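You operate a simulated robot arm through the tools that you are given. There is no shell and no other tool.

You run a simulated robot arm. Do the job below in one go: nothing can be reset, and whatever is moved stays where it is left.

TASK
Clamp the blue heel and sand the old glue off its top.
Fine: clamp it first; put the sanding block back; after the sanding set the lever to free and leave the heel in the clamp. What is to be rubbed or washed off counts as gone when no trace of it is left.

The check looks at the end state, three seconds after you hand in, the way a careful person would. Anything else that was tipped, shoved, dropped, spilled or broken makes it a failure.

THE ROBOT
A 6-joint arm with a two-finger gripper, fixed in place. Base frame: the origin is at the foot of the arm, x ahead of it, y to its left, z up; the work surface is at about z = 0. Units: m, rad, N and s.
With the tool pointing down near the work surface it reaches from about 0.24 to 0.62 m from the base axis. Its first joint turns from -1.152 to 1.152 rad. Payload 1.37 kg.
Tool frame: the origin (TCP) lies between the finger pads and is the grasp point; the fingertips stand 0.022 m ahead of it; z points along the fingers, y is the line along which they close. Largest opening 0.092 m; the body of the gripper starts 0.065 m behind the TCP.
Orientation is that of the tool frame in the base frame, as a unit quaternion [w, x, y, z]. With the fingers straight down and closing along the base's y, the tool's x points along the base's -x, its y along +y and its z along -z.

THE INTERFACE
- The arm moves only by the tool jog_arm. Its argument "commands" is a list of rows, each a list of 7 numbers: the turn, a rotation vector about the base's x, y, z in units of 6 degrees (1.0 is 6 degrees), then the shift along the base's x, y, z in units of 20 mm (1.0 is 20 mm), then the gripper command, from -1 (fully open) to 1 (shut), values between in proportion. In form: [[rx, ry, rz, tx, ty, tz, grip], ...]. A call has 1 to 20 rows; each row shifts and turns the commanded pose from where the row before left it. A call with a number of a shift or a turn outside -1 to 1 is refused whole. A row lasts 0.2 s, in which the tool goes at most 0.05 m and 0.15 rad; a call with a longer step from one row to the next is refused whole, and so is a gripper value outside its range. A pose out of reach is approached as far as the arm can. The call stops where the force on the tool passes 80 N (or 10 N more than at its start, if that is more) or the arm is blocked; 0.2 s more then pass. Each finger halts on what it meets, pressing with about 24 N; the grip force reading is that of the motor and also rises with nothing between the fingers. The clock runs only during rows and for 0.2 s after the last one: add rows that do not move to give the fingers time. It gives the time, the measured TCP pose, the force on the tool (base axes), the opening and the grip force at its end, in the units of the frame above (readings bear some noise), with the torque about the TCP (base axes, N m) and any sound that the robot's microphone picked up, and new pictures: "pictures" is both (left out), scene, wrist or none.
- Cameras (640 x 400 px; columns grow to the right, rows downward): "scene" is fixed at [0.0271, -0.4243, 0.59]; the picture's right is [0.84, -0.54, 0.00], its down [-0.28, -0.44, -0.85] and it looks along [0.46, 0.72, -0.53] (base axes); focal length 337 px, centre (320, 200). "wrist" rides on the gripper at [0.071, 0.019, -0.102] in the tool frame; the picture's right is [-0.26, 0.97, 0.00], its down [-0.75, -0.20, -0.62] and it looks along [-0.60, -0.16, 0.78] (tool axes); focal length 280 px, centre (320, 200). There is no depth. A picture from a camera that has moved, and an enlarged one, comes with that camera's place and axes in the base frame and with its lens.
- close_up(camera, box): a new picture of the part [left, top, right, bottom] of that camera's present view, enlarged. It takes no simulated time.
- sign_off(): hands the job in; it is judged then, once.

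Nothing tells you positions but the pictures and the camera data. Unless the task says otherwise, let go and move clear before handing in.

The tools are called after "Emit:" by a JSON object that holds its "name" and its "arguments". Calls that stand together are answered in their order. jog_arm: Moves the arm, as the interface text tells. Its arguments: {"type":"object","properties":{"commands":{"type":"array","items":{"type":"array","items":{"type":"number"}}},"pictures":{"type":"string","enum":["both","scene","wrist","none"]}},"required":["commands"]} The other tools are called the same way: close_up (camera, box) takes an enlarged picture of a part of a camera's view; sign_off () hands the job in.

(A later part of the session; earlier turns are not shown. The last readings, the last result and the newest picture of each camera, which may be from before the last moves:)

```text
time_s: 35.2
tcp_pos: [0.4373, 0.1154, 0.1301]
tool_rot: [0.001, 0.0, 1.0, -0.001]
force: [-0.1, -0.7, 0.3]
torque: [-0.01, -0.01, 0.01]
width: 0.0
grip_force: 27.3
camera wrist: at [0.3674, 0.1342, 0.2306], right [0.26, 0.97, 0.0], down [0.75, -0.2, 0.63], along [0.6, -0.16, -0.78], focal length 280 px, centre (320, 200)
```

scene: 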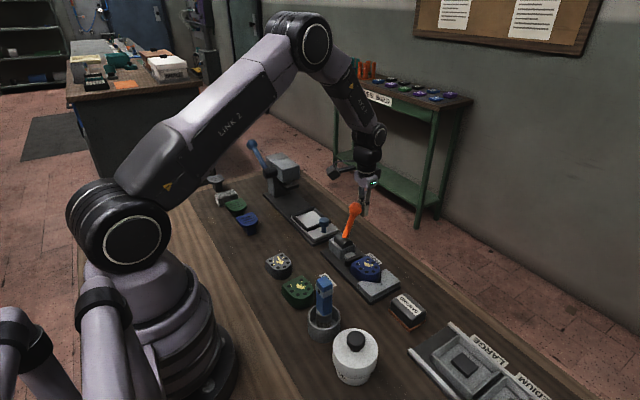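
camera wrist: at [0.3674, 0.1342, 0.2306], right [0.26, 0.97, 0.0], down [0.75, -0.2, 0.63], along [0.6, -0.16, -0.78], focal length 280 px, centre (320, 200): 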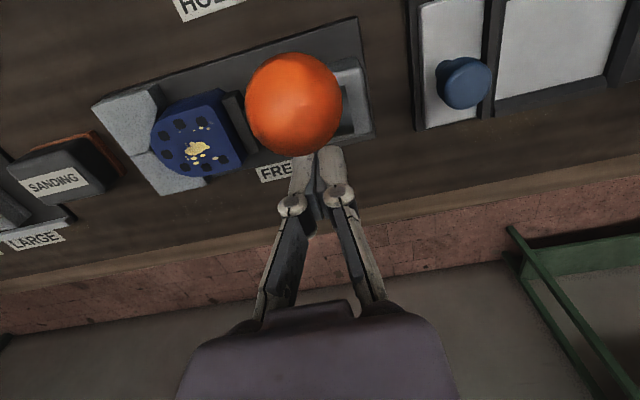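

The pusher has advanced and touches the heel. I keep pushing the knob down toward HOLD.

Emit:
{"name": "jog_arm", "arguments": {"commands": [[0, 0, 0, -0.4, 0, 0, 1], [0, 0, 0, -0.4, 0, 0, 1], [0, 0, 0, 0, 0, 0, 1]], "pictures": "both"}}

Emit:
{"name": "close_up", "arguments": {"camera": "scene", "box": [300, 190, 440, 310]}}

```text
time_s: 36.0
tcp_pos: [0.4258, 0.115, 0.1323]
tool_rot: [0.007, 0.0, 1.0, 0.001]
force: [27.2, -3.0, 2.1]
torque: [-0.04, -0.59, 0.03]
width: 0.0059
grip_force: 27.8
camera wrist: at [0.3541, 0.1341, 0.2314], right [0.26, 0.97, 0.01], down [0.74, -0.21, 0.63], along [0.61, -0.16, -0.77], focal length 280 px, centre (320, 200)
```

scene: 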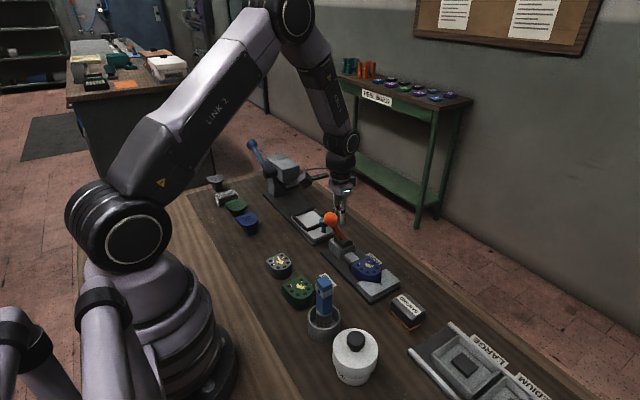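
wrist: 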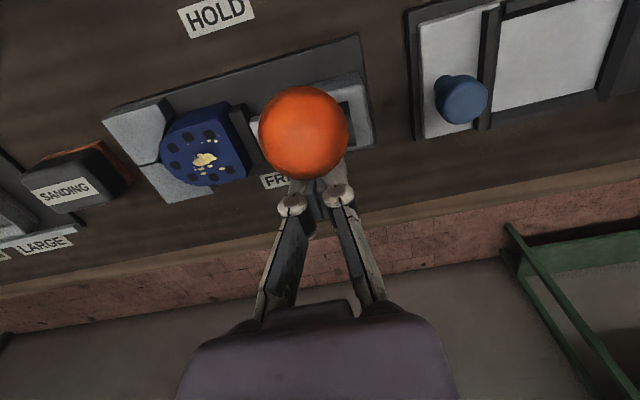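

```text
3.33 times, centred on (370, 250) of scene
camera zoom: at [0.0271, -0.4243, 0.59], right [0.84, -0.54, 0.0], down [-0.28, -0.44, -0.85], along [0.46, 0.72, -0.53], focal length 1122 px, centre (153, 33)
```

zoom: 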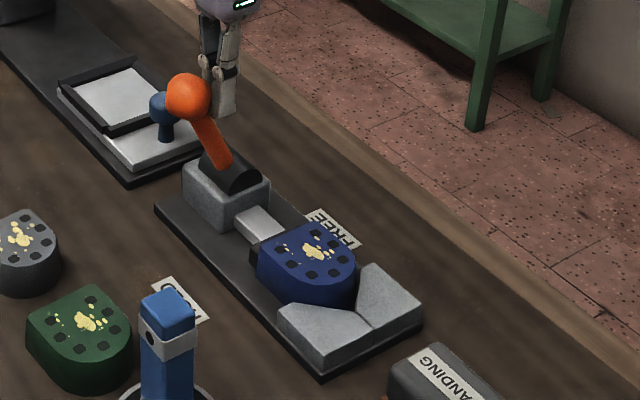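

Resistance rose to 27 N with the knob now at about (0.403, 0.115, 0.129), the mirror image of where it began, so this looks like the HOLD end. I check the heel closely.

Emit:
{"name": "close_up", "arguments": {"camera": "wrist", "box": [90, 60, 290, 220]}}

Emit:
{"name": "close_up", "arguments": {"camera": "scene", "box": [330, 225, 420, 305]}}

```text
2.50 times, centred on (190, 140) of wrist
camera zoom: at [0.3541, 0.1341, 0.2314], right [0.26, 0.97, 0.01], down [0.74, -0.21, 0.63], along [0.61, -0.16, -0.77], focal length 701 px, centre (645, 350)
```

zoom: 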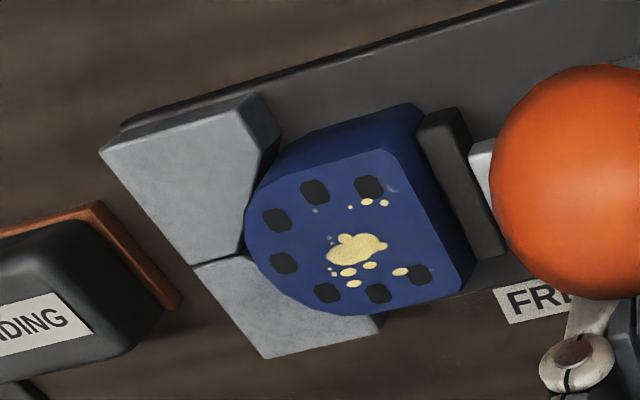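

```text
5.00 times, centred on (375, 265) of scene
camera zoom: at [0.0271, -0.4243, 0.59], right [0.84, -0.54, 0.0], down [-0.28, -0.44, -0.85], along [0.46, 0.72, -0.53], focal length 1683 px, centre (45, -125)
```

zoom: 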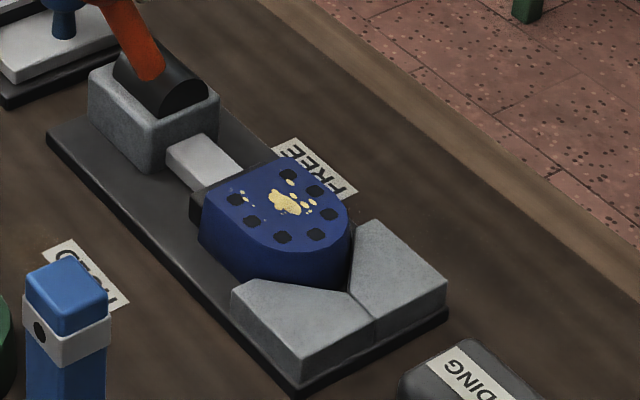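

Emit:
{"name": "jog_arm", "arguments": {"commands": [[0, 0, 0, -0.15, 0, 0, 1], [0, 0, 0, 0, 0, 0, 1]], "pictures": "none"}}

```text
time_s: 36.6
tcp_pos: [0.4239, 0.1146, 0.1325]
tool_rot: [0.011, 0.0, 1.0, 0.002]
force: [39.4, -13.7, 8.4]
torque: [-0.24, -0.77, 0.13]
width: 0.0059
grip_force: 28.4
```

It is rigid now, an end stop. I back away in +x and see whether the lever stays on HOLD.

Emit:
{"name": "jog_arm", "arguments": {"commands": [[0, 0, 0, 0.4, 0, 0, 1], [0, 0, 0, 1, 0, 0, 1], [0, 0, 0, 1, 0, 0, 1], [0, 0, 0, 1, 0, 0.3, 1], [0, 0, 0, 0.5, 0, 1, 1], [0, 0, 0, 0, 0, 1, 1], [0, 0, 0, 0, 0, 1, 1], [0, 0, 0, 0, 0, 1, 1], [0, 0, 0, 0, 0, 0, 1]], "pictures": "both"}}

Emit:
{"name": "close_up", "arguments": {"camera": "scene", "box": [310, 190, 450, 330]}}

```text
time_s: 38.6
tcp_pos: [0.4975, 0.1153, 0.2157]
tool_rot: [0.001, 0.0, 1.0, -0.002]
force: [0.3, 0.3, -0.4]
torque: [-0.02, 0.01, -0.01]
width: 0.0
grip_force: 28.0
camera wrist: at [0.4271, 0.1339, 0.3175], right [0.26, 0.97, 0.0], down [0.75, -0.2, 0.63], along [0.6, -0.16, -0.78], focal length 280 px, centre (320, 200)
```

scene: 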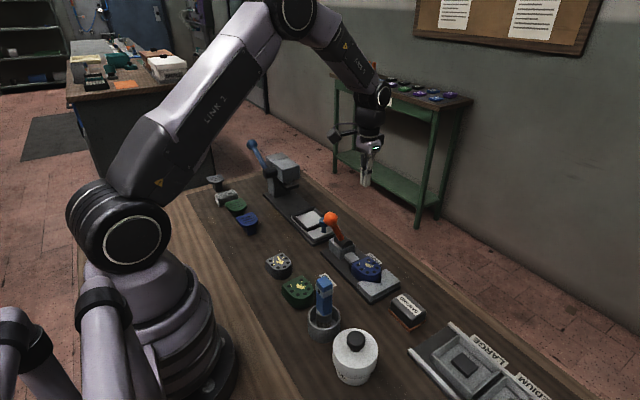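
wrist: 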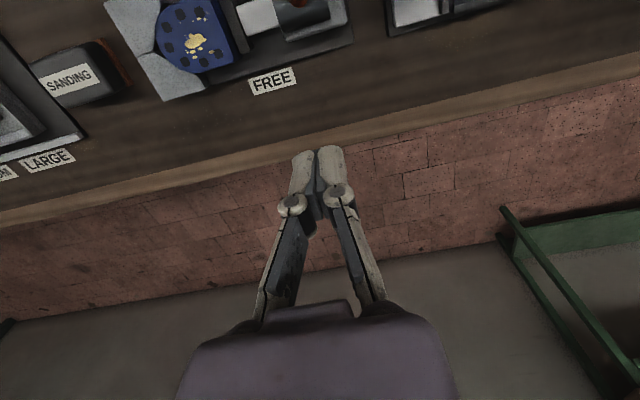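

```text
2.86 times, centred on (380, 260) of scene
camera zoom: at [0.0271, -0.4243, 0.59], right [0.84, -0.54, 0.0], down [-0.28, -0.44, -0.85], along [0.46, 0.72, -0.53], focal length 962 px, centre (149, 29)
```

zoom: 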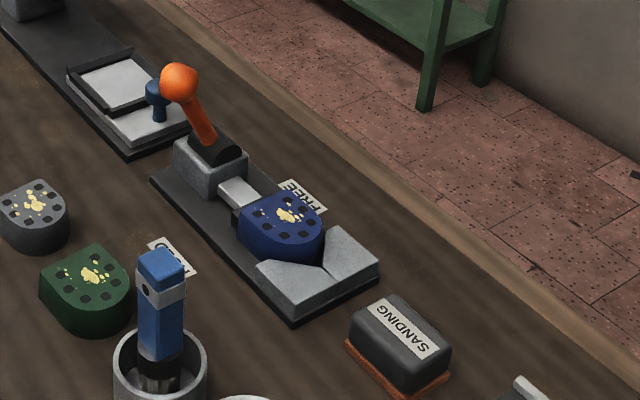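

The lever stays on HOLD and the heel is held against the V. Next I move over to look at the sanding block, opening the fingers on the way.

Emit:
{"name": "jog_arm", "arguments": {"commands": [[0, 0, 0, -0.1, -0.94, 0.1, 1], [0, 0, 0, -0.1, -0.94, 0.1, 1], [0, 0, 0, -0.1, -0.94, 0, 1], [0, 0, 0, -0.1, -0.94, 0, 1], [0, 0, 0, -0.1, -0.94, 0, 1], [0, 0, 0, -0.1, -0.94, 0, -1], [0, 0, 0, -0.1, -0.94, 0, -1], [0, 0, 0, -0.1, -0.94, 0, -1], [0, 0, 0, -0.1, -0.94, 0, -1], [0, 0, 0, -0.1, -0.94, 0, -1], [0, 0, 0, -0.1, -0.94, 0, -1], [0, 0, 0, -0.1, -0.94, 0, -1], [0, 0, 0, -0.1, -0.94, 0, -1], [0, 0, 0, 0, 0, 0, -1]], "pictures": "both"}}

Emit:
{"name": "close_up", "arguments": {"camera": "wrist", "box": [220, 0, 460, 150]}}

Emit:
{"name": "close_up", "arguments": {"camera": "scene", "box": [360, 270, 460, 345]}}

```text
time_s: 41.6
tcp_pos: [0.4721, -0.1301, 0.2199]
tool_rot: [0.001, -0.001, 1.0, 0.0]
force: [-0.2, -0.6, 0.2]
torque: [-0.01, 0.02, 0.0]
width: 0.092
grip_force: 0.1
camera wrist: at [0.4007, -0.1104, 0.3208], right [0.26, 0.97, 0.0], down [0.75, -0.2, 0.63], along [0.6, -0.16, -0.78], focal length 280 px, centre (320, 200)
```

scene: 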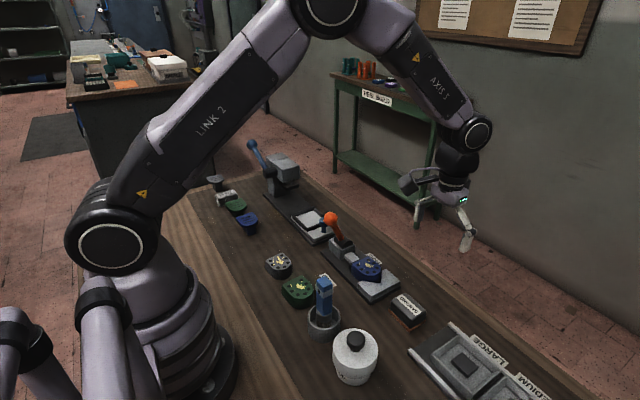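
wrist: 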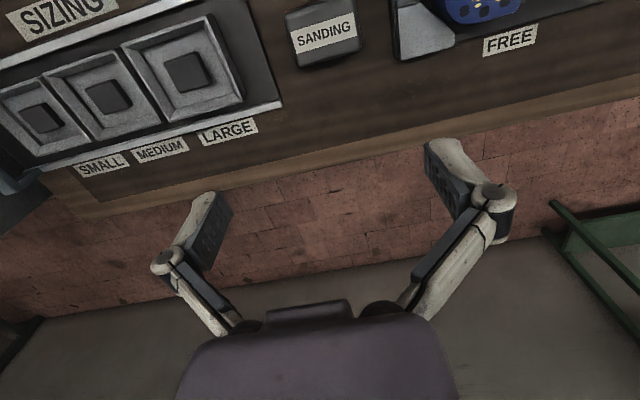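

```text
2.67 times, centred on (340, 75) of wrist
camera zoom: at [0.4007, -0.1104, 0.3208], right [0.26, 0.97, 0.0], down [0.75, -0.2, 0.63], along [0.6, -0.16, -0.78], focal length 748 px, centre (267, 533)
```

zoom: 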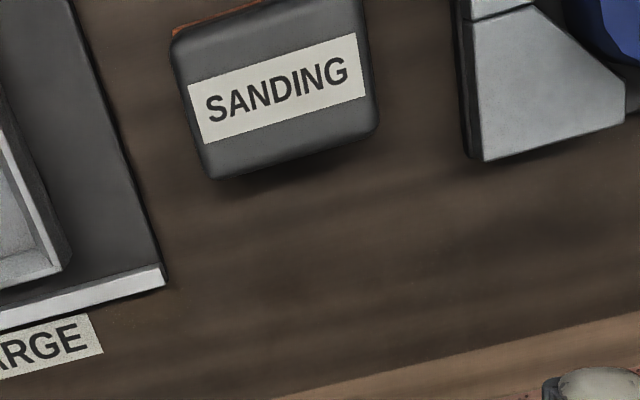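

```text
5.33 times, centred on (410, 308) of scene
camera zoom: at [0.0271, -0.4243, 0.59], right [0.84, -0.54, 0.0], down [-0.28, -0.44, -0.85], along [0.46, 0.72, -0.53], focal length 1796 px, centre (-160, -373)
```

zoom: 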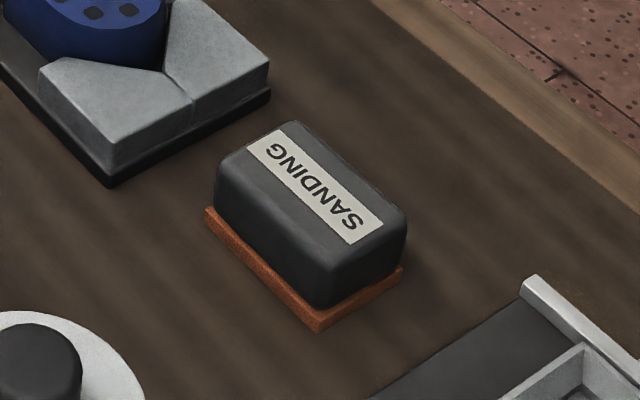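

The sanding block is about 44 × 60 × 35 mm, aligned with the axes and centred near (0.4415, -0.119). I turn the wrist 90° so the fingers close along x, and go above it.

Emit:
{"name": "jog_arm", "arguments": {"commands": [[0, 0, 1, -0.1, 0.037, 0, -1], [0, 0, 1, -0.1, 0.037, 0, -1], [0, 0, 1, -0.1, 0.037, 0, -1], [0, 0, 1, -0.1, 0.037, 0, -1], [0, 0, 1, -0.1, 0.037, 0, -1], [0, 0, 1, -0.1, 0.037, -0.2, -1], [0, 0, 1, -0.1, 0.037, -0.2, -1], [0, 0, 1, -0.1, 0.037, -0.2, -1], [0, 0, 1, -0.1, 0.037, -0.2, -1], [0, 0, 1, -0.1, 0.037, -0.2, -1], [0, 0, 1, -0.1, 0.037, -0.5, -1], [0, 0, 1, -0.1, 0.037, -0.5, -1], [0, 0, 1, -0.1, 0.037, -0.5, -1], [0, 0, 1, -0.1, 0.037, -0.5, -1], [0, 0, 1, -0.1, 0.037, -0.5, -1], [0, 0, 0, 0, 0, 0, -1]], "pictures": "both"}}

Emit:
{"name": "close_up", "arguments": {"camera": "wrist", "box": [220, 40, 440, 200]}}

```text
time_s: 45.0
tcp_pos: [0.4417, -0.1183, 0.1487]
tool_rot: [-0.002, 0.708, -0.706, 0.0]
force: [-0.4, 0.1, -0.2]
torque: [0.02, -0.04, 0.02]
width: 0.092
grip_force: 0.0
camera wrist: at [0.4225, -0.1901, 0.2504], right [-0.97, 0.26, 0.0], down [0.2, 0.75, 0.63], along [0.16, 0.6, -0.78], focal length 280 px, centre (320, 200)
```

scene: 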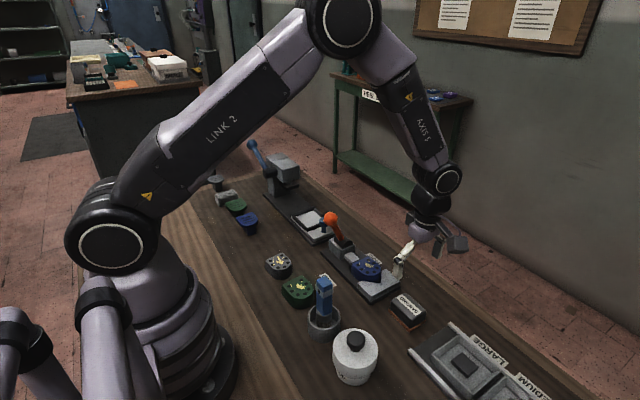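
wrist: 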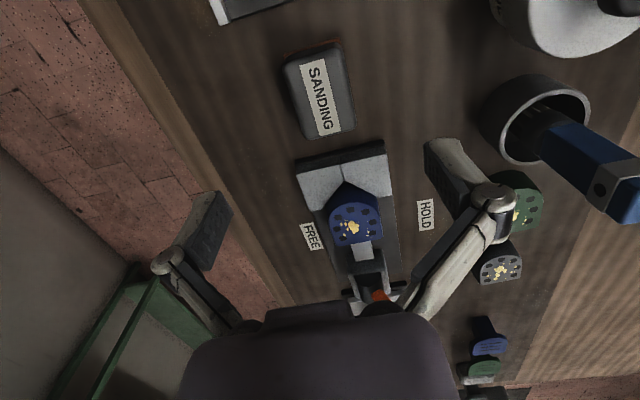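

```text
2.50 times, centred on (330, 120) of wrist
camera zoom: at [0.4225, -0.1901, 0.2504], right [-0.97, 0.26, 0.0], down [0.2, 0.75, 0.63], along [0.16, 0.6, -0.78], focal length 701 px, centre (295, 400)
```

zoom: 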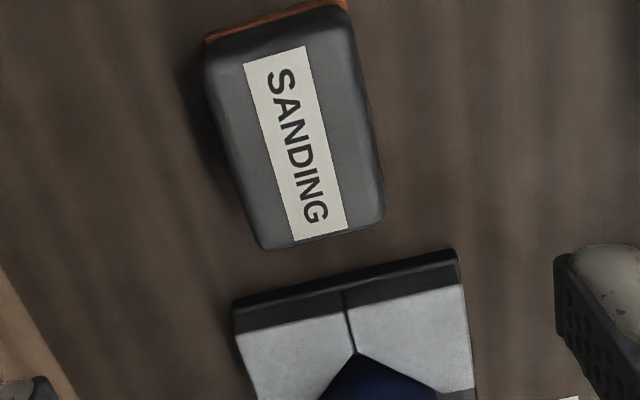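

The block lies centred between the open fingers. I lower to z≈0.035 and close on it.

Emit:
{"name": "jog_arm", "arguments": {"commands": [[0, 0, 0, -0.06, -0.05, -1, -1], [0, 0, 0, 0, 0, -1, -1], [0, 0, 0, 0, 0, -1, -1], [0, 0, 0, 0, 0, -1, -1], [0, 0, 0, 0, 0, -1, -1], [0, 0, 0, 0, 0, -0.65, -1], [0, 0, 0, 0, 0, 0, -1], [0, 0, 0, 0, 0, 0, -1]], "pictures": "both"}}

Emit:
{"name": "close_up", "arguments": {"camera": "scene", "box": [350, 240, 470, 345]}}

```text
time_s: 46.8
tcp_pos: [0.441, -0.1197, 0.0374]
tool_rot: [0.001, -0.707, 0.708, 0.0]
force: [-0.6, 0.7, -0.1]
torque: [0.02, 0.0, 0.0]
width: 0.092
grip_force: 0.0
camera wrist: at [0.4214, -0.1912, 0.1376], right [-0.97, 0.26, 0.0], down [0.2, 0.75, 0.63], along [0.16, 0.6, -0.78], focal length 280 px, centre (320, 200)
```

scene: 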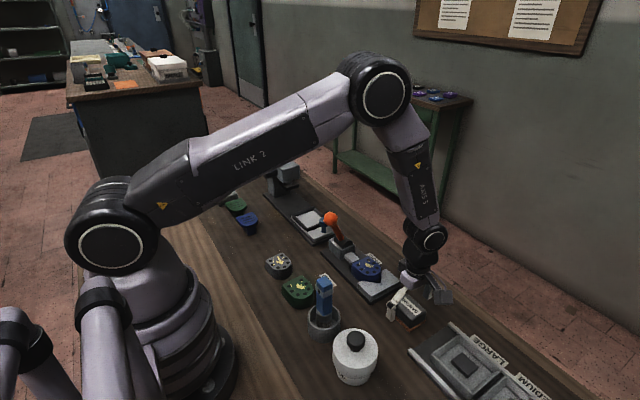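
wrist: 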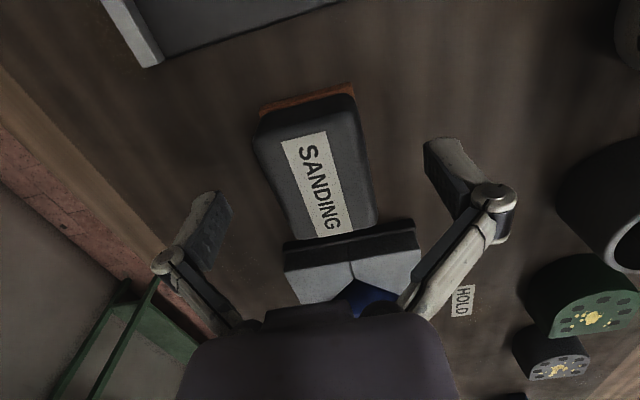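

```text
3.81 times, centred on (410, 292) of scene
camera zoom: at [0.0271, -0.4243, 0.59], right [0.84, -0.54, 0.0], down [-0.28, -0.44, -0.85], along [0.46, 0.72, -0.53], focal length 1283 px, centre (-23, -152)
```

zoom: 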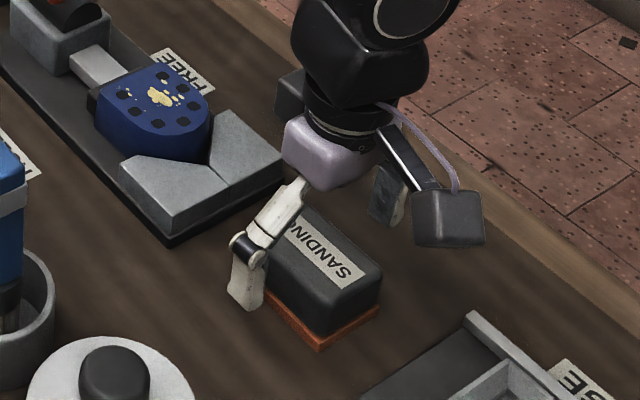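

Emit:
{"name": "jog_arm", "arguments": {"commands": [[0, 0, 0, 0, 0, -0.1, -1], [0, 0, 0, 0, 0, 0, 0.2], [0, 0, 0, 0, 0, 0, 0.6], [0, 0, 0, 0, 0, 0, 1], [0, 0, 0, 0, 0, 0, 1], [0, 0, 0, 0, 0, 0, 1], [0, 0, 0, 0, 0, 0, 1]], "pictures": "both"}}

Emit:
{"name": "close_up", "arguments": {"camera": "scene", "box": [350, 240, 470, 345]}}

```text
time_s: 48.4
tcp_pos: [0.4399, -0.1193, 0.0346]
tool_rot: [-0.001, 0.707, -0.707, 0.0]
force: [-1.5, 0.6, 1.8]
torque: [-0.02, -0.03, 0.03]
width: 0.0452
grip_force: 23.5
camera wrist: at [0.4214, -0.191, 0.1357], right [-0.97, 0.26, 0.0], down [0.2, 0.75, 0.63], along [0.16, 0.6, -0.78], focal length 280 px, centre (320, 200)
```

scene: 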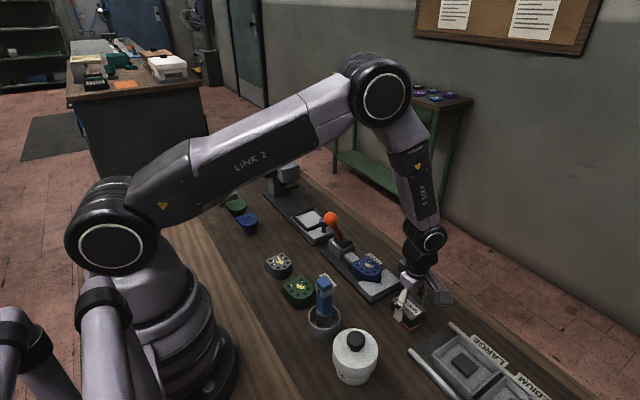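
wrist: 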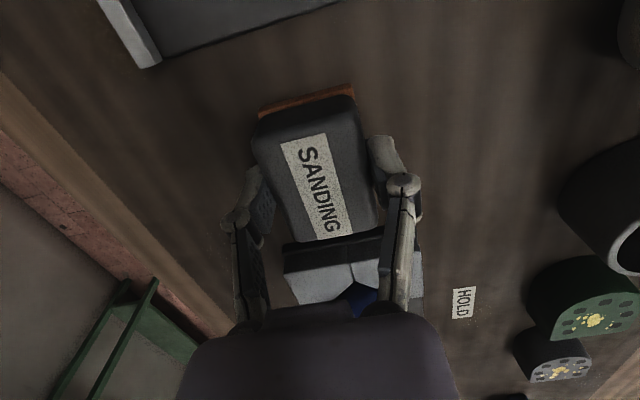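

```text
3.81 times, centred on (410, 292) of scene
camera zoom: at [0.0271, -0.4243, 0.59], right [0.84, -0.54, 0.0], down [-0.28, -0.44, -0.85], along [0.46, 0.72, -0.53], focal length 1283 px, centre (-23, -152)
```

zoom: 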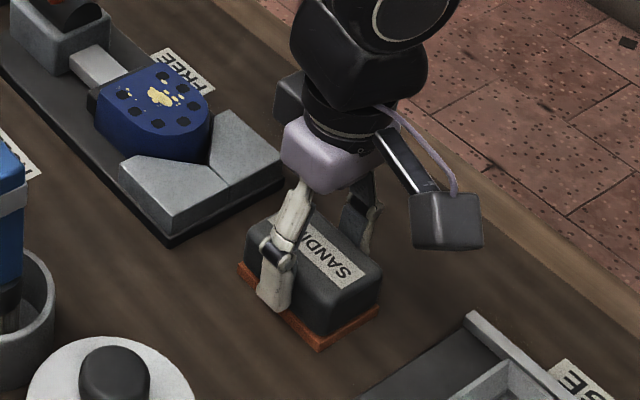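

The block is held firmly; its place to return to is TCP (0.440, -0.119, 0.0346). I lift it, carry it over the clamped heel and come down to just above its top (contact is expected near TCP z 0.070).

Emit:
{"name": "jog_arm", "arguments": {"commands": [[0, 0, 0, 0, 0, 0.5, 1], [0, 0, 0, 0, 0, 1, 1], [0, 0, 0, 0, 0, 1, 1], [0, 0, 0, 0, 0, 1, 1], [0, 0, 0, 0, 0, 1, 1], [0, 0, 0, 0, 0.952, 0, 1], [0, 0, 0, 0, 0.952, 0, 1], [0, 0, 0, 0, 0.952, 0, 1], [0, 0, 0, 0, 0.952, 0, 1], [0, 0, 0, 0, 0.952, 0, 1], [0, 0, 0, 0, 0.952, 0, 1], [0, 0, 0, 0, 0.952, 0, 1], [0, 0, 0, 0, 0, -1, 1], [0, 0, 0, 0, 0, -0.7, 1], [0, 0, 0, 0, 0, 0, 1]], "pictures": "both"}}

Emit:
{"name": "close_up", "arguments": {"camera": "scene", "box": [310, 190, 450, 310]}}

```text
time_s: 51.6
tcp_pos: [0.4403, 0.0135, 0.0918]
tool_rot: [0.002, -0.706, 0.708, 0.0]
force: [1.2, 0.0, -1.4]
torque: [0.04, -0.01, 0.02]
width: 0.0456
grip_force: 24.0
camera wrist: at [0.4211, -0.0577, 0.1912], right [-0.97, 0.26, 0.0], down [0.2, 0.75, 0.63], along [0.16, 0.6, -0.78], focal length 280 px, centre (320, 200)
```

scene: 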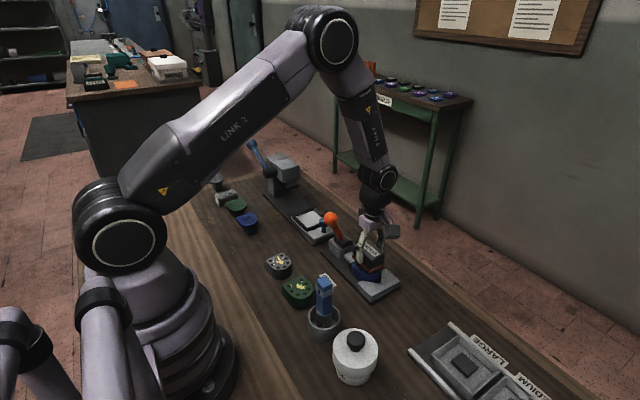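
wrist: 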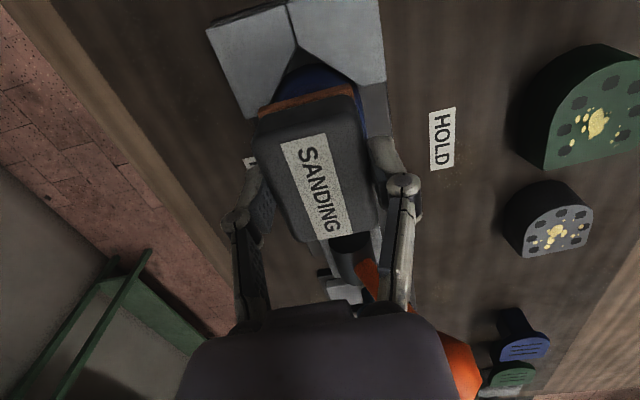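

```text
3.33 times, centred on (380, 250) of scene
camera zoom: at [0.0271, -0.4243, 0.59], right [0.84, -0.54, 0.0], down [-0.28, -0.44, -0.85], along [0.46, 0.72, -0.53], focal length 1122 px, centre (120, 33)
```

zoom: 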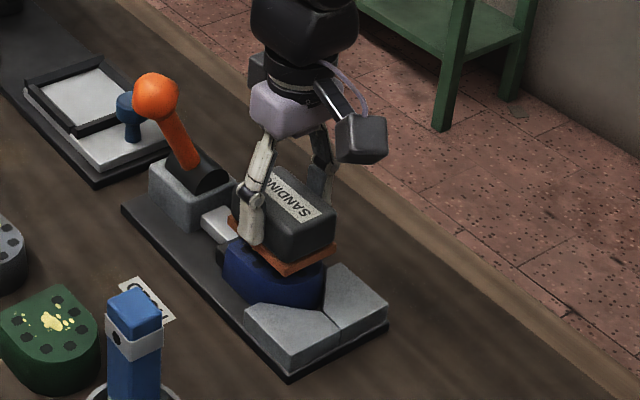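

The block is right above the heel with lever and jaws clear. I go down to first contact in small steps.

Emit:
{"name": "jog_arm", "arguments": {"commands": [[0, 0, 0, 0, 0, -0.4, 1], [0, 0, 0, 0, 0, -0.35, 1], [0, 0, 0, 0, 0, -0.1, 1], [0, 0, 0, 0, 0, 0, 1]], "pictures": "none"}}

```text
time_s: 52.6
tcp_pos: [0.4401, 0.0139, 0.0732]
tool_rot: [-0.002, 0.707, -0.707, 0.0]
force: [-5.0, -1.6, 18.1]
torque: [-0.05, 0.17, -0.04]
width: 0.0455
grip_force: 23.9
```

The block touches the heel top at TCP z≈0.073 with 18 N, enough for rubbing. I now rub back and forth along y, with small sideways shifts.

Emit:
{"name": "jog_arm", "arguments": {"commands": [[0, 0, 0, 0, 0.6, 0, 1], [0, 0, 0, 0, -0.6, 0, 1], [0, 0, 0, 0, -0.6, 0, 1], [0, 0, 0, 0, 0.6, 0, 1], [0, 0, 0, 0, 0.6, 0, 1], [0, 0, 0, 0, -0.6, 0, 1], [0, 0, 0, 0.3, 0, 0, 1], [0, 0, 0, 0, 0.6, 0, 1], [0, 0, 0, 0, -0.6, 0, 1], [0, 0, 0, 0, -0.6, 0, 1], [0, 0, 0, 0, 0.6, 0, 1], [0, 0, 0, -0.6, 0, 0, 1], [0, 0, 0, 0, 0.6, 0, 1], [0, 0, 0, 0, -0.6, 0, 1], [0, 0, 0, 0, -0.6, 0, 1], [0, 0, 0, 0, 0.6, 0, 1], [0, 0, 0, 0.3, 0, 0, 1], [0, 0, 0, 0, 0, 0, 1]], "pictures": "both"}}

Emit:
{"name": "close_up", "arguments": {"camera": "scene", "box": [310, 190, 450, 310]}}

```text
time_s: 56.4
tcp_pos: [0.4399, 0.0124, 0.0737]
tool_rot: [0.001, -0.707, 0.707, 0.0]
force: [-7.3, -0.1, 18.0]
torque: [0.04, 0.18, -0.02]
width: 0.0456
grip_force: 24.1
camera wrist: at [0.4213, -0.0583, 0.1743], right [-0.97, 0.26, 0.0], down [0.2, 0.75, 0.63], along [0.16, 0.6, -0.78], focal length 280 px, centre (320, 200)
```

scene: 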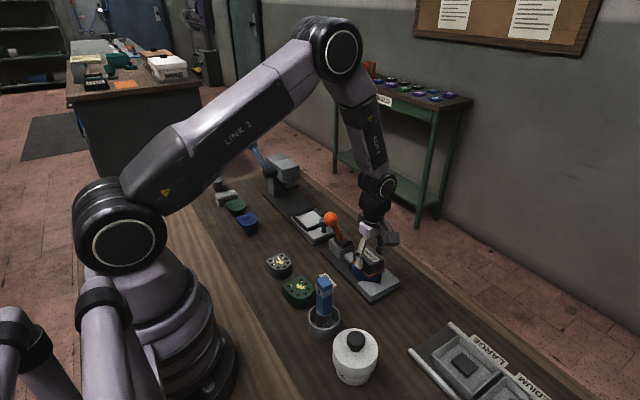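
wrist: 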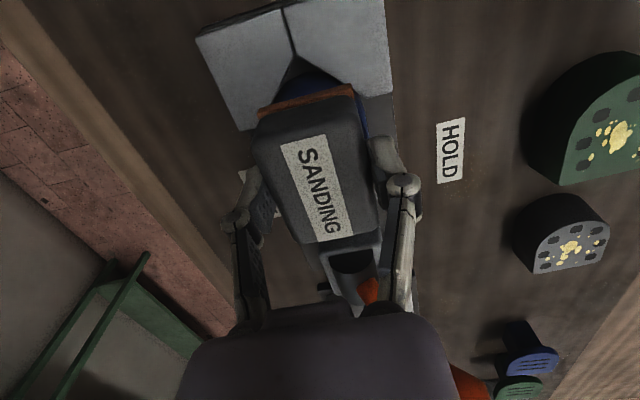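

```text
3.33 times, centred on (380, 250) of scene
camera zoom: at [0.027, -0.4243, 0.59], right [0.84, -0.54, 0.0], down [-0.28, -0.44, -0.85], along [0.46, 0.72, -0.53], focal length 1122 px, centre (120, 33)
```

zoom: 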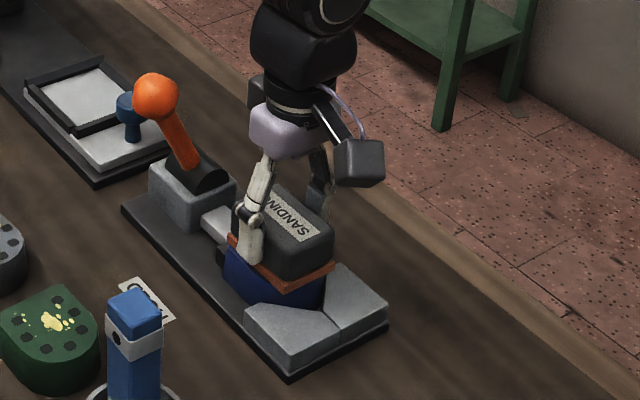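

The strokes ran smoothly and nothing shifted. I lift and draw the block back in -y to inspect the heel top.

Emit:
{"name": "jog_arm", "arguments": {"commands": [[0, 0, 0, 0, 0, 0.5, 1], [0, 0, 0, 0, 0, 1, 1], [0, 0, 0, 0, 0, 1, 1], [0, 0, 0, 0, -1, 0.5, 1], [0, 0, 0, 0, -1, 0, 1], [0, 0, 0, 0, -1, 0, 1], [0, 0, 0, 0, -1, 0, 1], [0, 0, 0, 0, -1, 0, 1], [0, 0, 0, 0, -1, 0, 1], [0, 0, 0, 0, 0, 0, 1]], "pictures": "both"}}

Emit:
{"name": "close_up", "arguments": {"camera": "scene", "box": [330, 235, 410, 300]}}

Emit:
{"name": "close_up", "arguments": {"camera": "wrist", "box": [280, 150, 440, 280]}}

```text
time_s: 58.6
tcp_pos: [0.4394, -0.1065, 0.1334]
tool_rot: [0.001, -0.707, 0.707, 0.001]
force: [-0.8, 1.1, -0.5]
torque: [-0.02, 0.02, 0.03]
width: 0.0454
grip_force: 23.7
camera wrist: at [0.4205, -0.1784, 0.234], right [-0.97, 0.26, 0.0], down [0.2, 0.75, 0.63], along [0.16, 0.6, -0.78], focal length 280 px, centre (320, 200)
```

scene: 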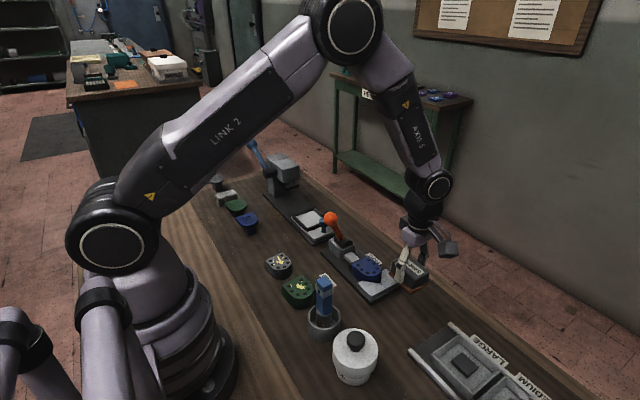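
wrist: 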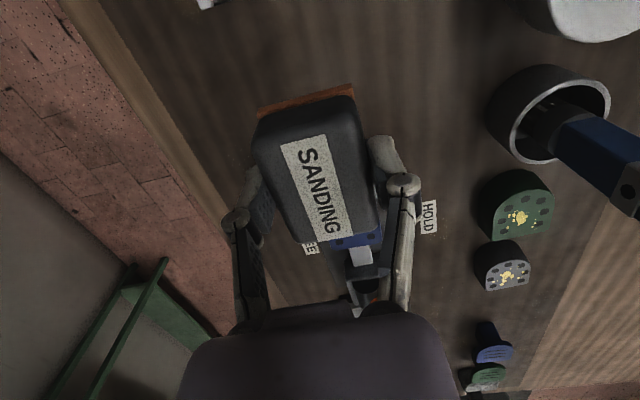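

```text
6.15 times, centred on (370, 268) of scene
camera zoom: at [0.0271, -0.4243, 0.59], right [0.84, -0.54, 0.0], down [-0.28, -0.44, -0.85], along [0.46, 0.72, -0.53], focal length 2072 px, centre (12, -215)
```

zoom: 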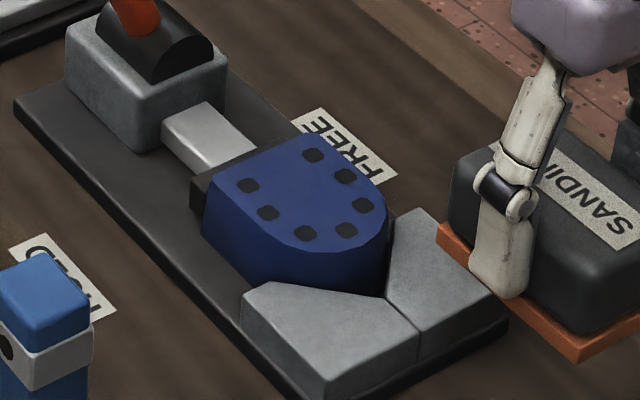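

```text
3.08 times, centred on (360, 215) of wrist
camera zoom: at [0.4205, -0.1784, 0.234], right [-0.97, 0.26, 0.0], down [0.2, 0.75, 0.63], along [0.16, 0.6, -0.78], focal length 863 px, centre (197, 154)
```

zoom: 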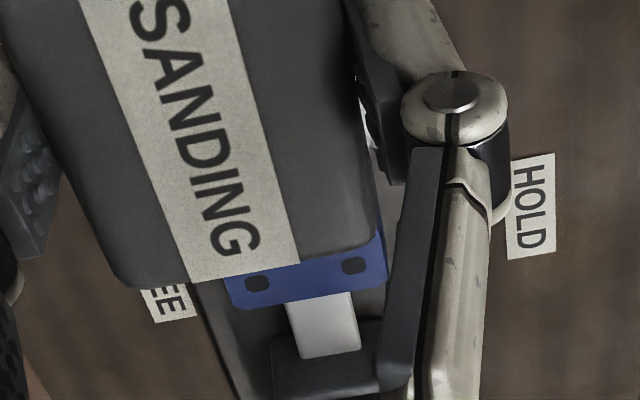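

The scene view shows no glue any more. I zoom in harder to look for faint traces, in particular near the flat edge where I had noticed pale specks before.

Emit:
{"name": "close_up", "arguments": {"camera": "scene", "box": [352, 248, 384, 272]}}

```text
16.00 times, centred on (368, 260) of scene
camera zoom: at [0.0271, -0.4243, 0.59], right [0.84, -0.54, 0.0], down [-0.28, -0.44, -0.85], along [0.46, 0.72, -0.53], focal length 5387 px, centre (-448, -760)
```

zoom: 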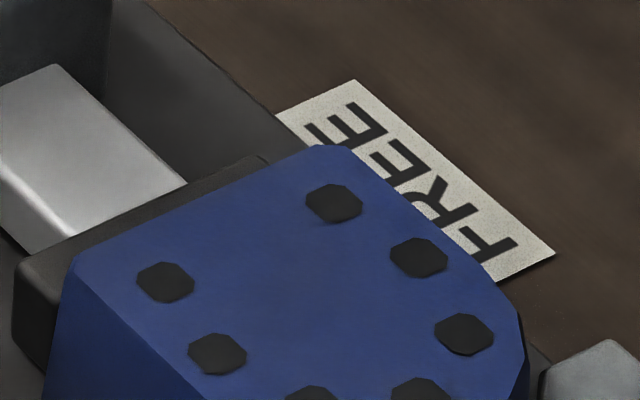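

The scene view is clean. For a second opinion I look from above with the wrist camera, moving the block to the +x side so it does not hide the heel.

Emit:
{"name": "jog_arm", "arguments": {"commands": [[0, 0, 0, 0, 0, 1, 1], [0, 0, 0, 0, 0, 0.8, 1], [0, 0, 0, 0.92, 0.89, 0, 1], [0, 0, 0, 0.92, 0.89, 0, 1], [0, 0, 0, 0.92, 0.89, 0, 1], [0, 0, 0, 0.92, 0.89, 0, 1], [0, 0, 0, 0.92, 0.89, 0, 1], [0, 0, 0, 0.92, 0.89, 0, 1], [0, 0, 0, 0, 0, 0, 1]], "pictures": "both"}}

Emit:
{"name": "close_up", "arguments": {"camera": "wrist", "box": [390, 20, 510, 100]}}

```text
time_s: 60.6
tcp_pos: [0.5511, 0.0001, 0.1698]
tool_rot: [0.0, -0.707, 0.707, 0.001]
force: [-0.7, -0.2, -1.2]
torque: [0.0, -0.02, 0.0]
width: 0.0453
grip_force: 23.9
camera wrist: at [0.532, -0.0713, 0.2714], right [-0.97, 0.26, 0.0], down [0.2, 0.75, 0.63], along [0.16, 0.6, -0.78], focal length 280 px, centre (320, 200)
```

scene: 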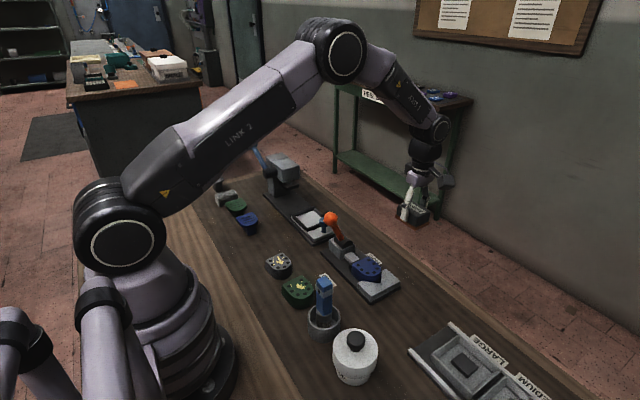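
wrist: 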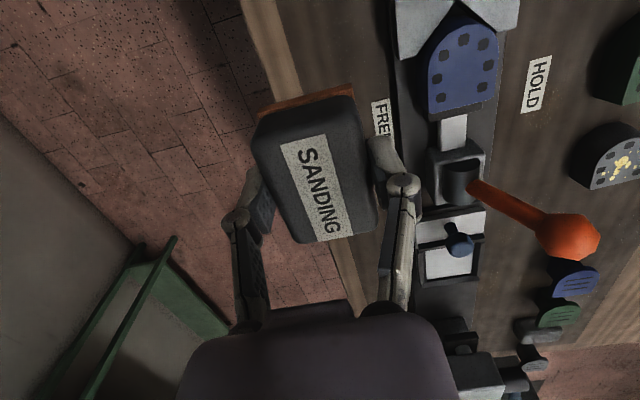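

```text
5.00 times, centred on (450, 60) of wrist
camera zoom: at [0.532, -0.0713, 0.2714], right [-0.97, 0.26, 0.0], down [0.2, 0.75, 0.63], along [0.16, 0.6, -0.78], focal length 1402 px, centre (-330, 900)
```

zoom: 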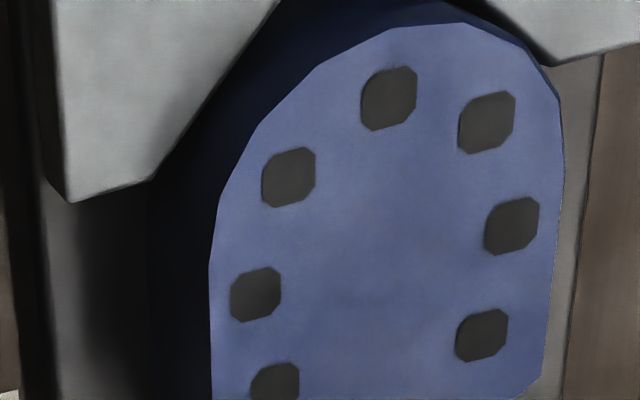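

Emit:
{"name": "close_up", "arguments": {"camera": "wrist", "box": [415, 55, 511, 119]}}

Emit:
{"name": "close_up", "arguments": {"camera": "scene", "box": [348, 248, 388, 288]}}

```text
6.25 times, centred on (463, 87) of wrist
camera zoom: at [0.532, -0.0713, 0.2714], right [-0.97, 0.26, 0.0], down [0.2, 0.75, 0.63], along [0.16, 0.6, -0.78], focal length 1752 px, centre (-574, 906)
```

zoom: 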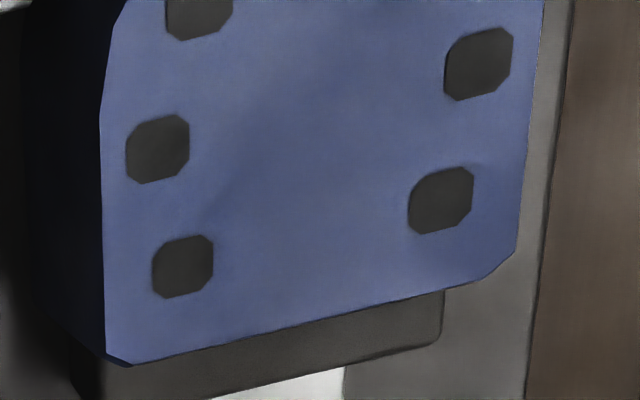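

```text
10.00 times, centred on (368, 268) of scene
camera zoom: at [0.0272, -0.4243, 0.59], right [0.84, -0.54, 0.0], down [-0.28, -0.44, -0.85], along [0.46, 0.72, -0.53], focal length 3367 px, centre (-160, -480)
```

zoom: 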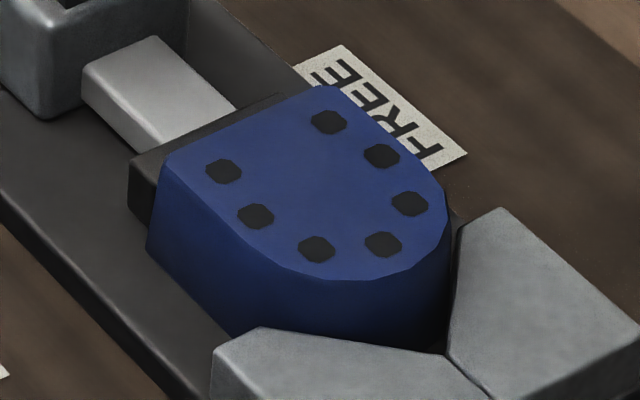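

The whole top looks clean from both cameras. As the block is still in hand, I make one more light pass for certainty, with the same contact height as before.

Emit:
{"name": "jog_arm", "arguments": {"commands": [[0, 0, 0, -0.925, 0.112, 0, 1], [0, 0, 0, -0.925, 0.112, 0, 1], [0, 0, 0, -0.925, 0.112, 0, 1], [0, 0, 0, -0.925, 0.112, 0, 1], [0, 0, 0, -0.925, 0.112, 0, 1], [0, 0, 0, -0.925, 0.112, 0, 1], [0, 0, 0, 0, 0, -1, 1], [0, 0, 0, 0, 0, -1, 1], [0, 0, 0, 0, 0, -1, 1], [0, 0, 0, 0, 0, -1, 1], [0, 0, 0, 0, 0, -0.5, 1], [0, 0, 0, 0, 0, 0, 1]], "pictures": "scene"}}

```text
time_s: 63.2
tcp_pos: [0.4394, 0.0131, 0.0795]
tool_rot: [-0.001, 0.707, -0.707, 0.0]
force: [1.1, 0.2, -0.3]
torque: [-0.02, 0.0, 0.02]
width: 0.0456
grip_force: 24.5
```

scene: 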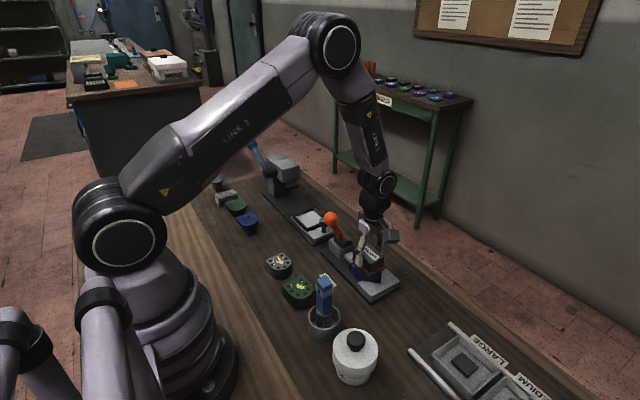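

Emit:
{"name": "jog_arm", "arguments": {"commands": [[0, 0, 0, 0, 0, -0.3, 1], [0, 0, 0, 0, 0, -0.13, 1], [0, 0, 0, 0, 0.6, 0, 1], [0, 0, 0, 0, -0.6, 0, 1], [0, 0, 0, 0, -0.6, 0, 1], [0, 0, 0, 0, 0.6, 0, 1], [0, 0, 0, 0.35, 0, 0, 1], [0, 0, 0, 0, 0.6, 0, 1], [0, 0, 0, 0, -0.6, 0, 1], [0, 0, 0, 0, -0.6, 0, 1], [0, 0, 0, 0, 0.6, 0, 1], [0, 0, 0, -0.7, 0, 0, 1], [0, 0, 0, 0, 0.6, 0, 1], [0, 0, 0, 0, -0.6, 0, 1], [0, 0, 0, 0, -0.6, 0, 1], [0, 0, 0, 0, 0.6, 0, 1], [0, 0, 0, 0.35, 0, 0, 1], [0, 0, 0, 0, 0, 0, 1]], "pictures": "none"}}

```text
time_s: 67.0
tcp_pos: [0.44, 0.0138, 0.0721]
tool_rot: [0.001, -0.706, 0.708, 0.001]
force: [-3.8, 0.0, 7.6]
torque: [-0.05, 0.08, 0.0]
width: 0.0454
grip_force: 24.0
```

The second pass is done at about 8 N. I lift off and carry the block back over its old place.

Emit:
{"name": "jog_arm", "arguments": {"commands": [[0, 0, 0, 0, 0, 0.5, 1], [0, 0, 0, 0, 0, 1, 1], [0, 0, 0, 0, 0, 1, 1], [0, 0, 0, 0, -0.95, 0, 1], [0, 0, 0, 0, -0.95, 0, 1], [0, 0, 0, 0, -0.95, 0, 1], [0, 0, 0, 0, -0.95, 0, 1], [0, 0, 0, 0, -0.95, 0, 1], [0, 0, 0, 0, -0.95, 0, 1], [0, 0, 0, 0, -0.95, 0, 1], [0, 0, 0, 0, 0, -1, 1], [0, 0, 0, 0, 0, -1, 1], [0, 0, 0, 0, 0, -0.8, 1], [0, 0, 0, 0, 0, 0, 1], [0, 0, 0, 0, 0, 0, 1]], "pictures": "both"}}

Emit:
{"name": "close_up", "arguments": {"camera": "scene", "box": [330, 235, 470, 345]}}

```text
time_s: 70.2
tcp_pos: [0.4403, -0.1207, 0.0647]
tool_rot: [0.001, -0.707, 0.707, 0.001]
force: [-0.4, -0.7, -1.3]
torque: [0.01, 0.0, -0.01]
width: 0.0457
grip_force: 23.9
camera wrist: at [0.4211, -0.1911, 0.1655], right [-0.97, 0.26, 0.0], down [0.2, 0.75, 0.63], along [0.16, 0.6, -0.78], focal length 280 px, centre (320, 200)
```

scene: 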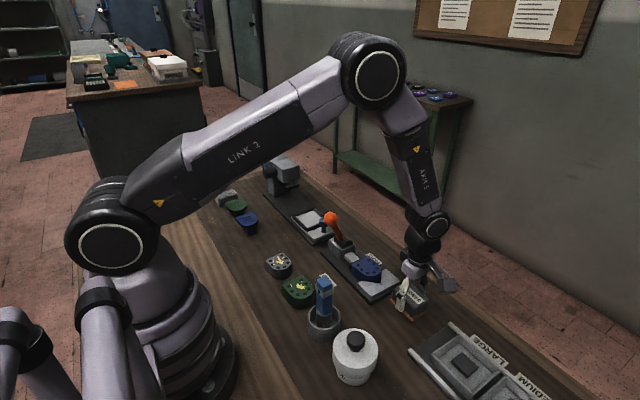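
wrist: 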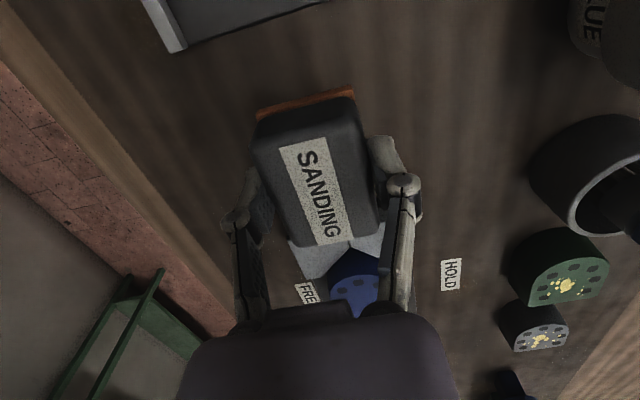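

```text
3.64 times, centred on (400, 290) of scene
camera zoom: at [0.0271, -0.4243, 0.59], right [0.84, -0.54, 0.0], down [-0.28, -0.44, -0.85], along [0.46, 0.72, -0.53], focal length 1224 px, centre (29, -127)
```

zoom: 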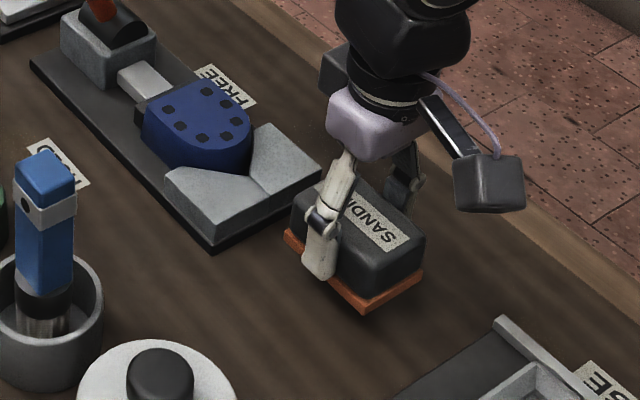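

Emit:
{"name": "jog_arm", "arguments": {"commands": [[0, 0, 0, 0, 0.05, -0.6, 1], [0, 0, 0, 0, 0, -0.5, 1], [0, 0, 0, 0, 0, -0.2, 1], [0, 0, 0, 0, 0, 0, 1]], "pictures": "none"}}

```text
time_s: 71.2
tcp_pos: [0.4399, -0.1191, 0.0383]
tool_rot: [-0.001, 0.707, -0.707, 0.0]
force: [-0.2, 0.5, -1.0]
torque: [-0.01, 0.01, 0.01]
width: 0.0456
grip_force: 24.4
```

Emit:
{"name": "jog_arm", "arguments": {"commands": [[0, 0, 0, 0, 0, -0.1, 1], [0, 0, 0, 0, 0, -0.06, 1], [0, 0, 0, 0, 0, 0, 1]], "pictures": "none"}}

```text
time_s: 72.0
tcp_pos: [0.4395, -0.119, 0.0371]
tool_rot: [-0.002, 0.707, -0.707, 0.0]
force: [0.1, -0.3, -0.6]
torque: [0.0, -0.02, 0.03]
width: 0.0456
grip_force: 24.3
```

Emit:
{"name": "jog_arm", "arguments": {"commands": [[0, 0, 0, 0, 0, -0.07, 1], [0, 0, 0, 0, 0, 0, 1]], "pictures": "none"}}

```text
time_s: 72.6
tcp_pos: [0.4402, -0.1199, 0.0341]
tool_rot: [0.002, -0.707, 0.707, 0.0]
force: [0.0, -0.4, -0.9]
torque: [-0.02, 0.01, 0.01]
width: 0.0452
grip_force: 23.9
```

Emit:
{"name": "jog_arm", "arguments": {"commands": [[0, 0, 0, 0, 0, -0.05, 1], [0, 0, 0, 0, 0, 0, 1]], "pictures": "none"}}

```text
time_s: 73.2
tcp_pos: [0.4403, -0.1205, 0.0337]
tool_rot: [-0.001, 0.707, -0.707, 0.001]
force: [0.2, 0.4, -0.7]
torque: [-0.03, 0.0, -0.01]
width: 0.0455
grip_force: 24.0
```

Emit:
{"name": "jog_arm", "arguments": {"commands": [[0, 0, 0, 0, 0, -0.05, 1], [0, 0, 0, 0, 0, 0, 1]], "pictures": "none"}}

```text
time_s: 73.8
tcp_pos: [0.4398, -0.1203, 0.0323]
tool_rot: [0.0, 0.707, -0.707, 0.0]
force: [0.2, 0.9, -1.0]
torque: [-0.04, 0.0, -0.01]
width: 0.0455
grip_force: 24.1
```

Emit:
{"name": "jog_arm", "arguments": {"commands": [[0, 0, 0, 0, 0, -0.04, 1], [0, 0, 0, 0, 0, 0, 1]], "pictures": "both"}}

Emit:
{"name": "close_up", "arguments": {"camera": "scene", "box": [370, 270, 450, 335]}}

```text
time_s: 74.4
tcp_pos: [0.4406, -0.1198, 0.0311]
tool_rot: [0.001, -0.707, 0.707, 0.0]
force: [0.1, 0.2, -1.0]
torque: [0.01, -0.02, 0.03]
width: 0.0454
grip_force: 23.7
camera wrist: at [0.4206, -0.1905, 0.1325], right [-0.97, 0.26, 0.0], down [0.2, 0.75, 0.63], along [0.16, 0.6, -0.78], focal length 280 px, centre (320, 200)
```

scene: 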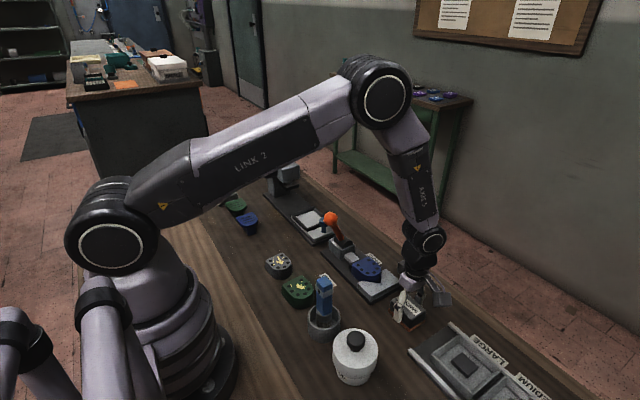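
wrist: 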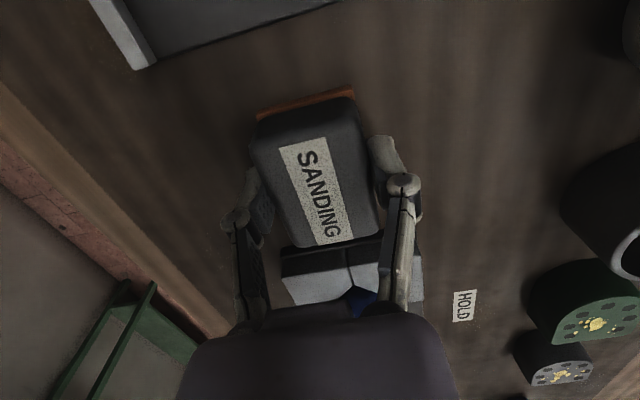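

```text
6.15 times, centred on (410, 302) of scene
camera zoom: at [0.0271, -0.4243, 0.59], right [0.84, -0.54, 0.0], down [-0.28, -0.44, -0.85], along [0.46, 0.72, -0.53], focal length 2072 px, centre (-234, -431)
```

zoom: 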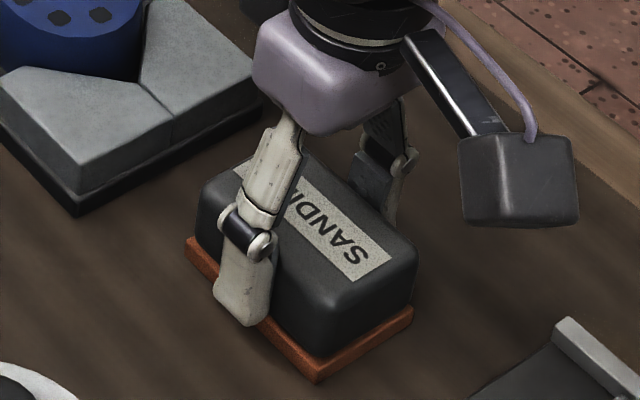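

The block has slid up a few millimetres in the grip, so contact comes a bit later. I keep going down in 1 mm steps.

Emit:
{"name": "jog_arm", "arguments": {"commands": [[0, 0, 0, 0, 0, -0.05, 1], [0, 0, 0, 0, 0, 0, 1]], "pictures": "none"}}

```text
time_s: 75.0
tcp_pos: [0.4394, -0.1192, 0.0299]
tool_rot: [-0.001, 0.707, -0.707, 0.0]
force: [-0.9, 0.4, 5.4]
torque: [-0.11, 0.21, -0.03]
width: 0.0454
grip_force: 23.9
```

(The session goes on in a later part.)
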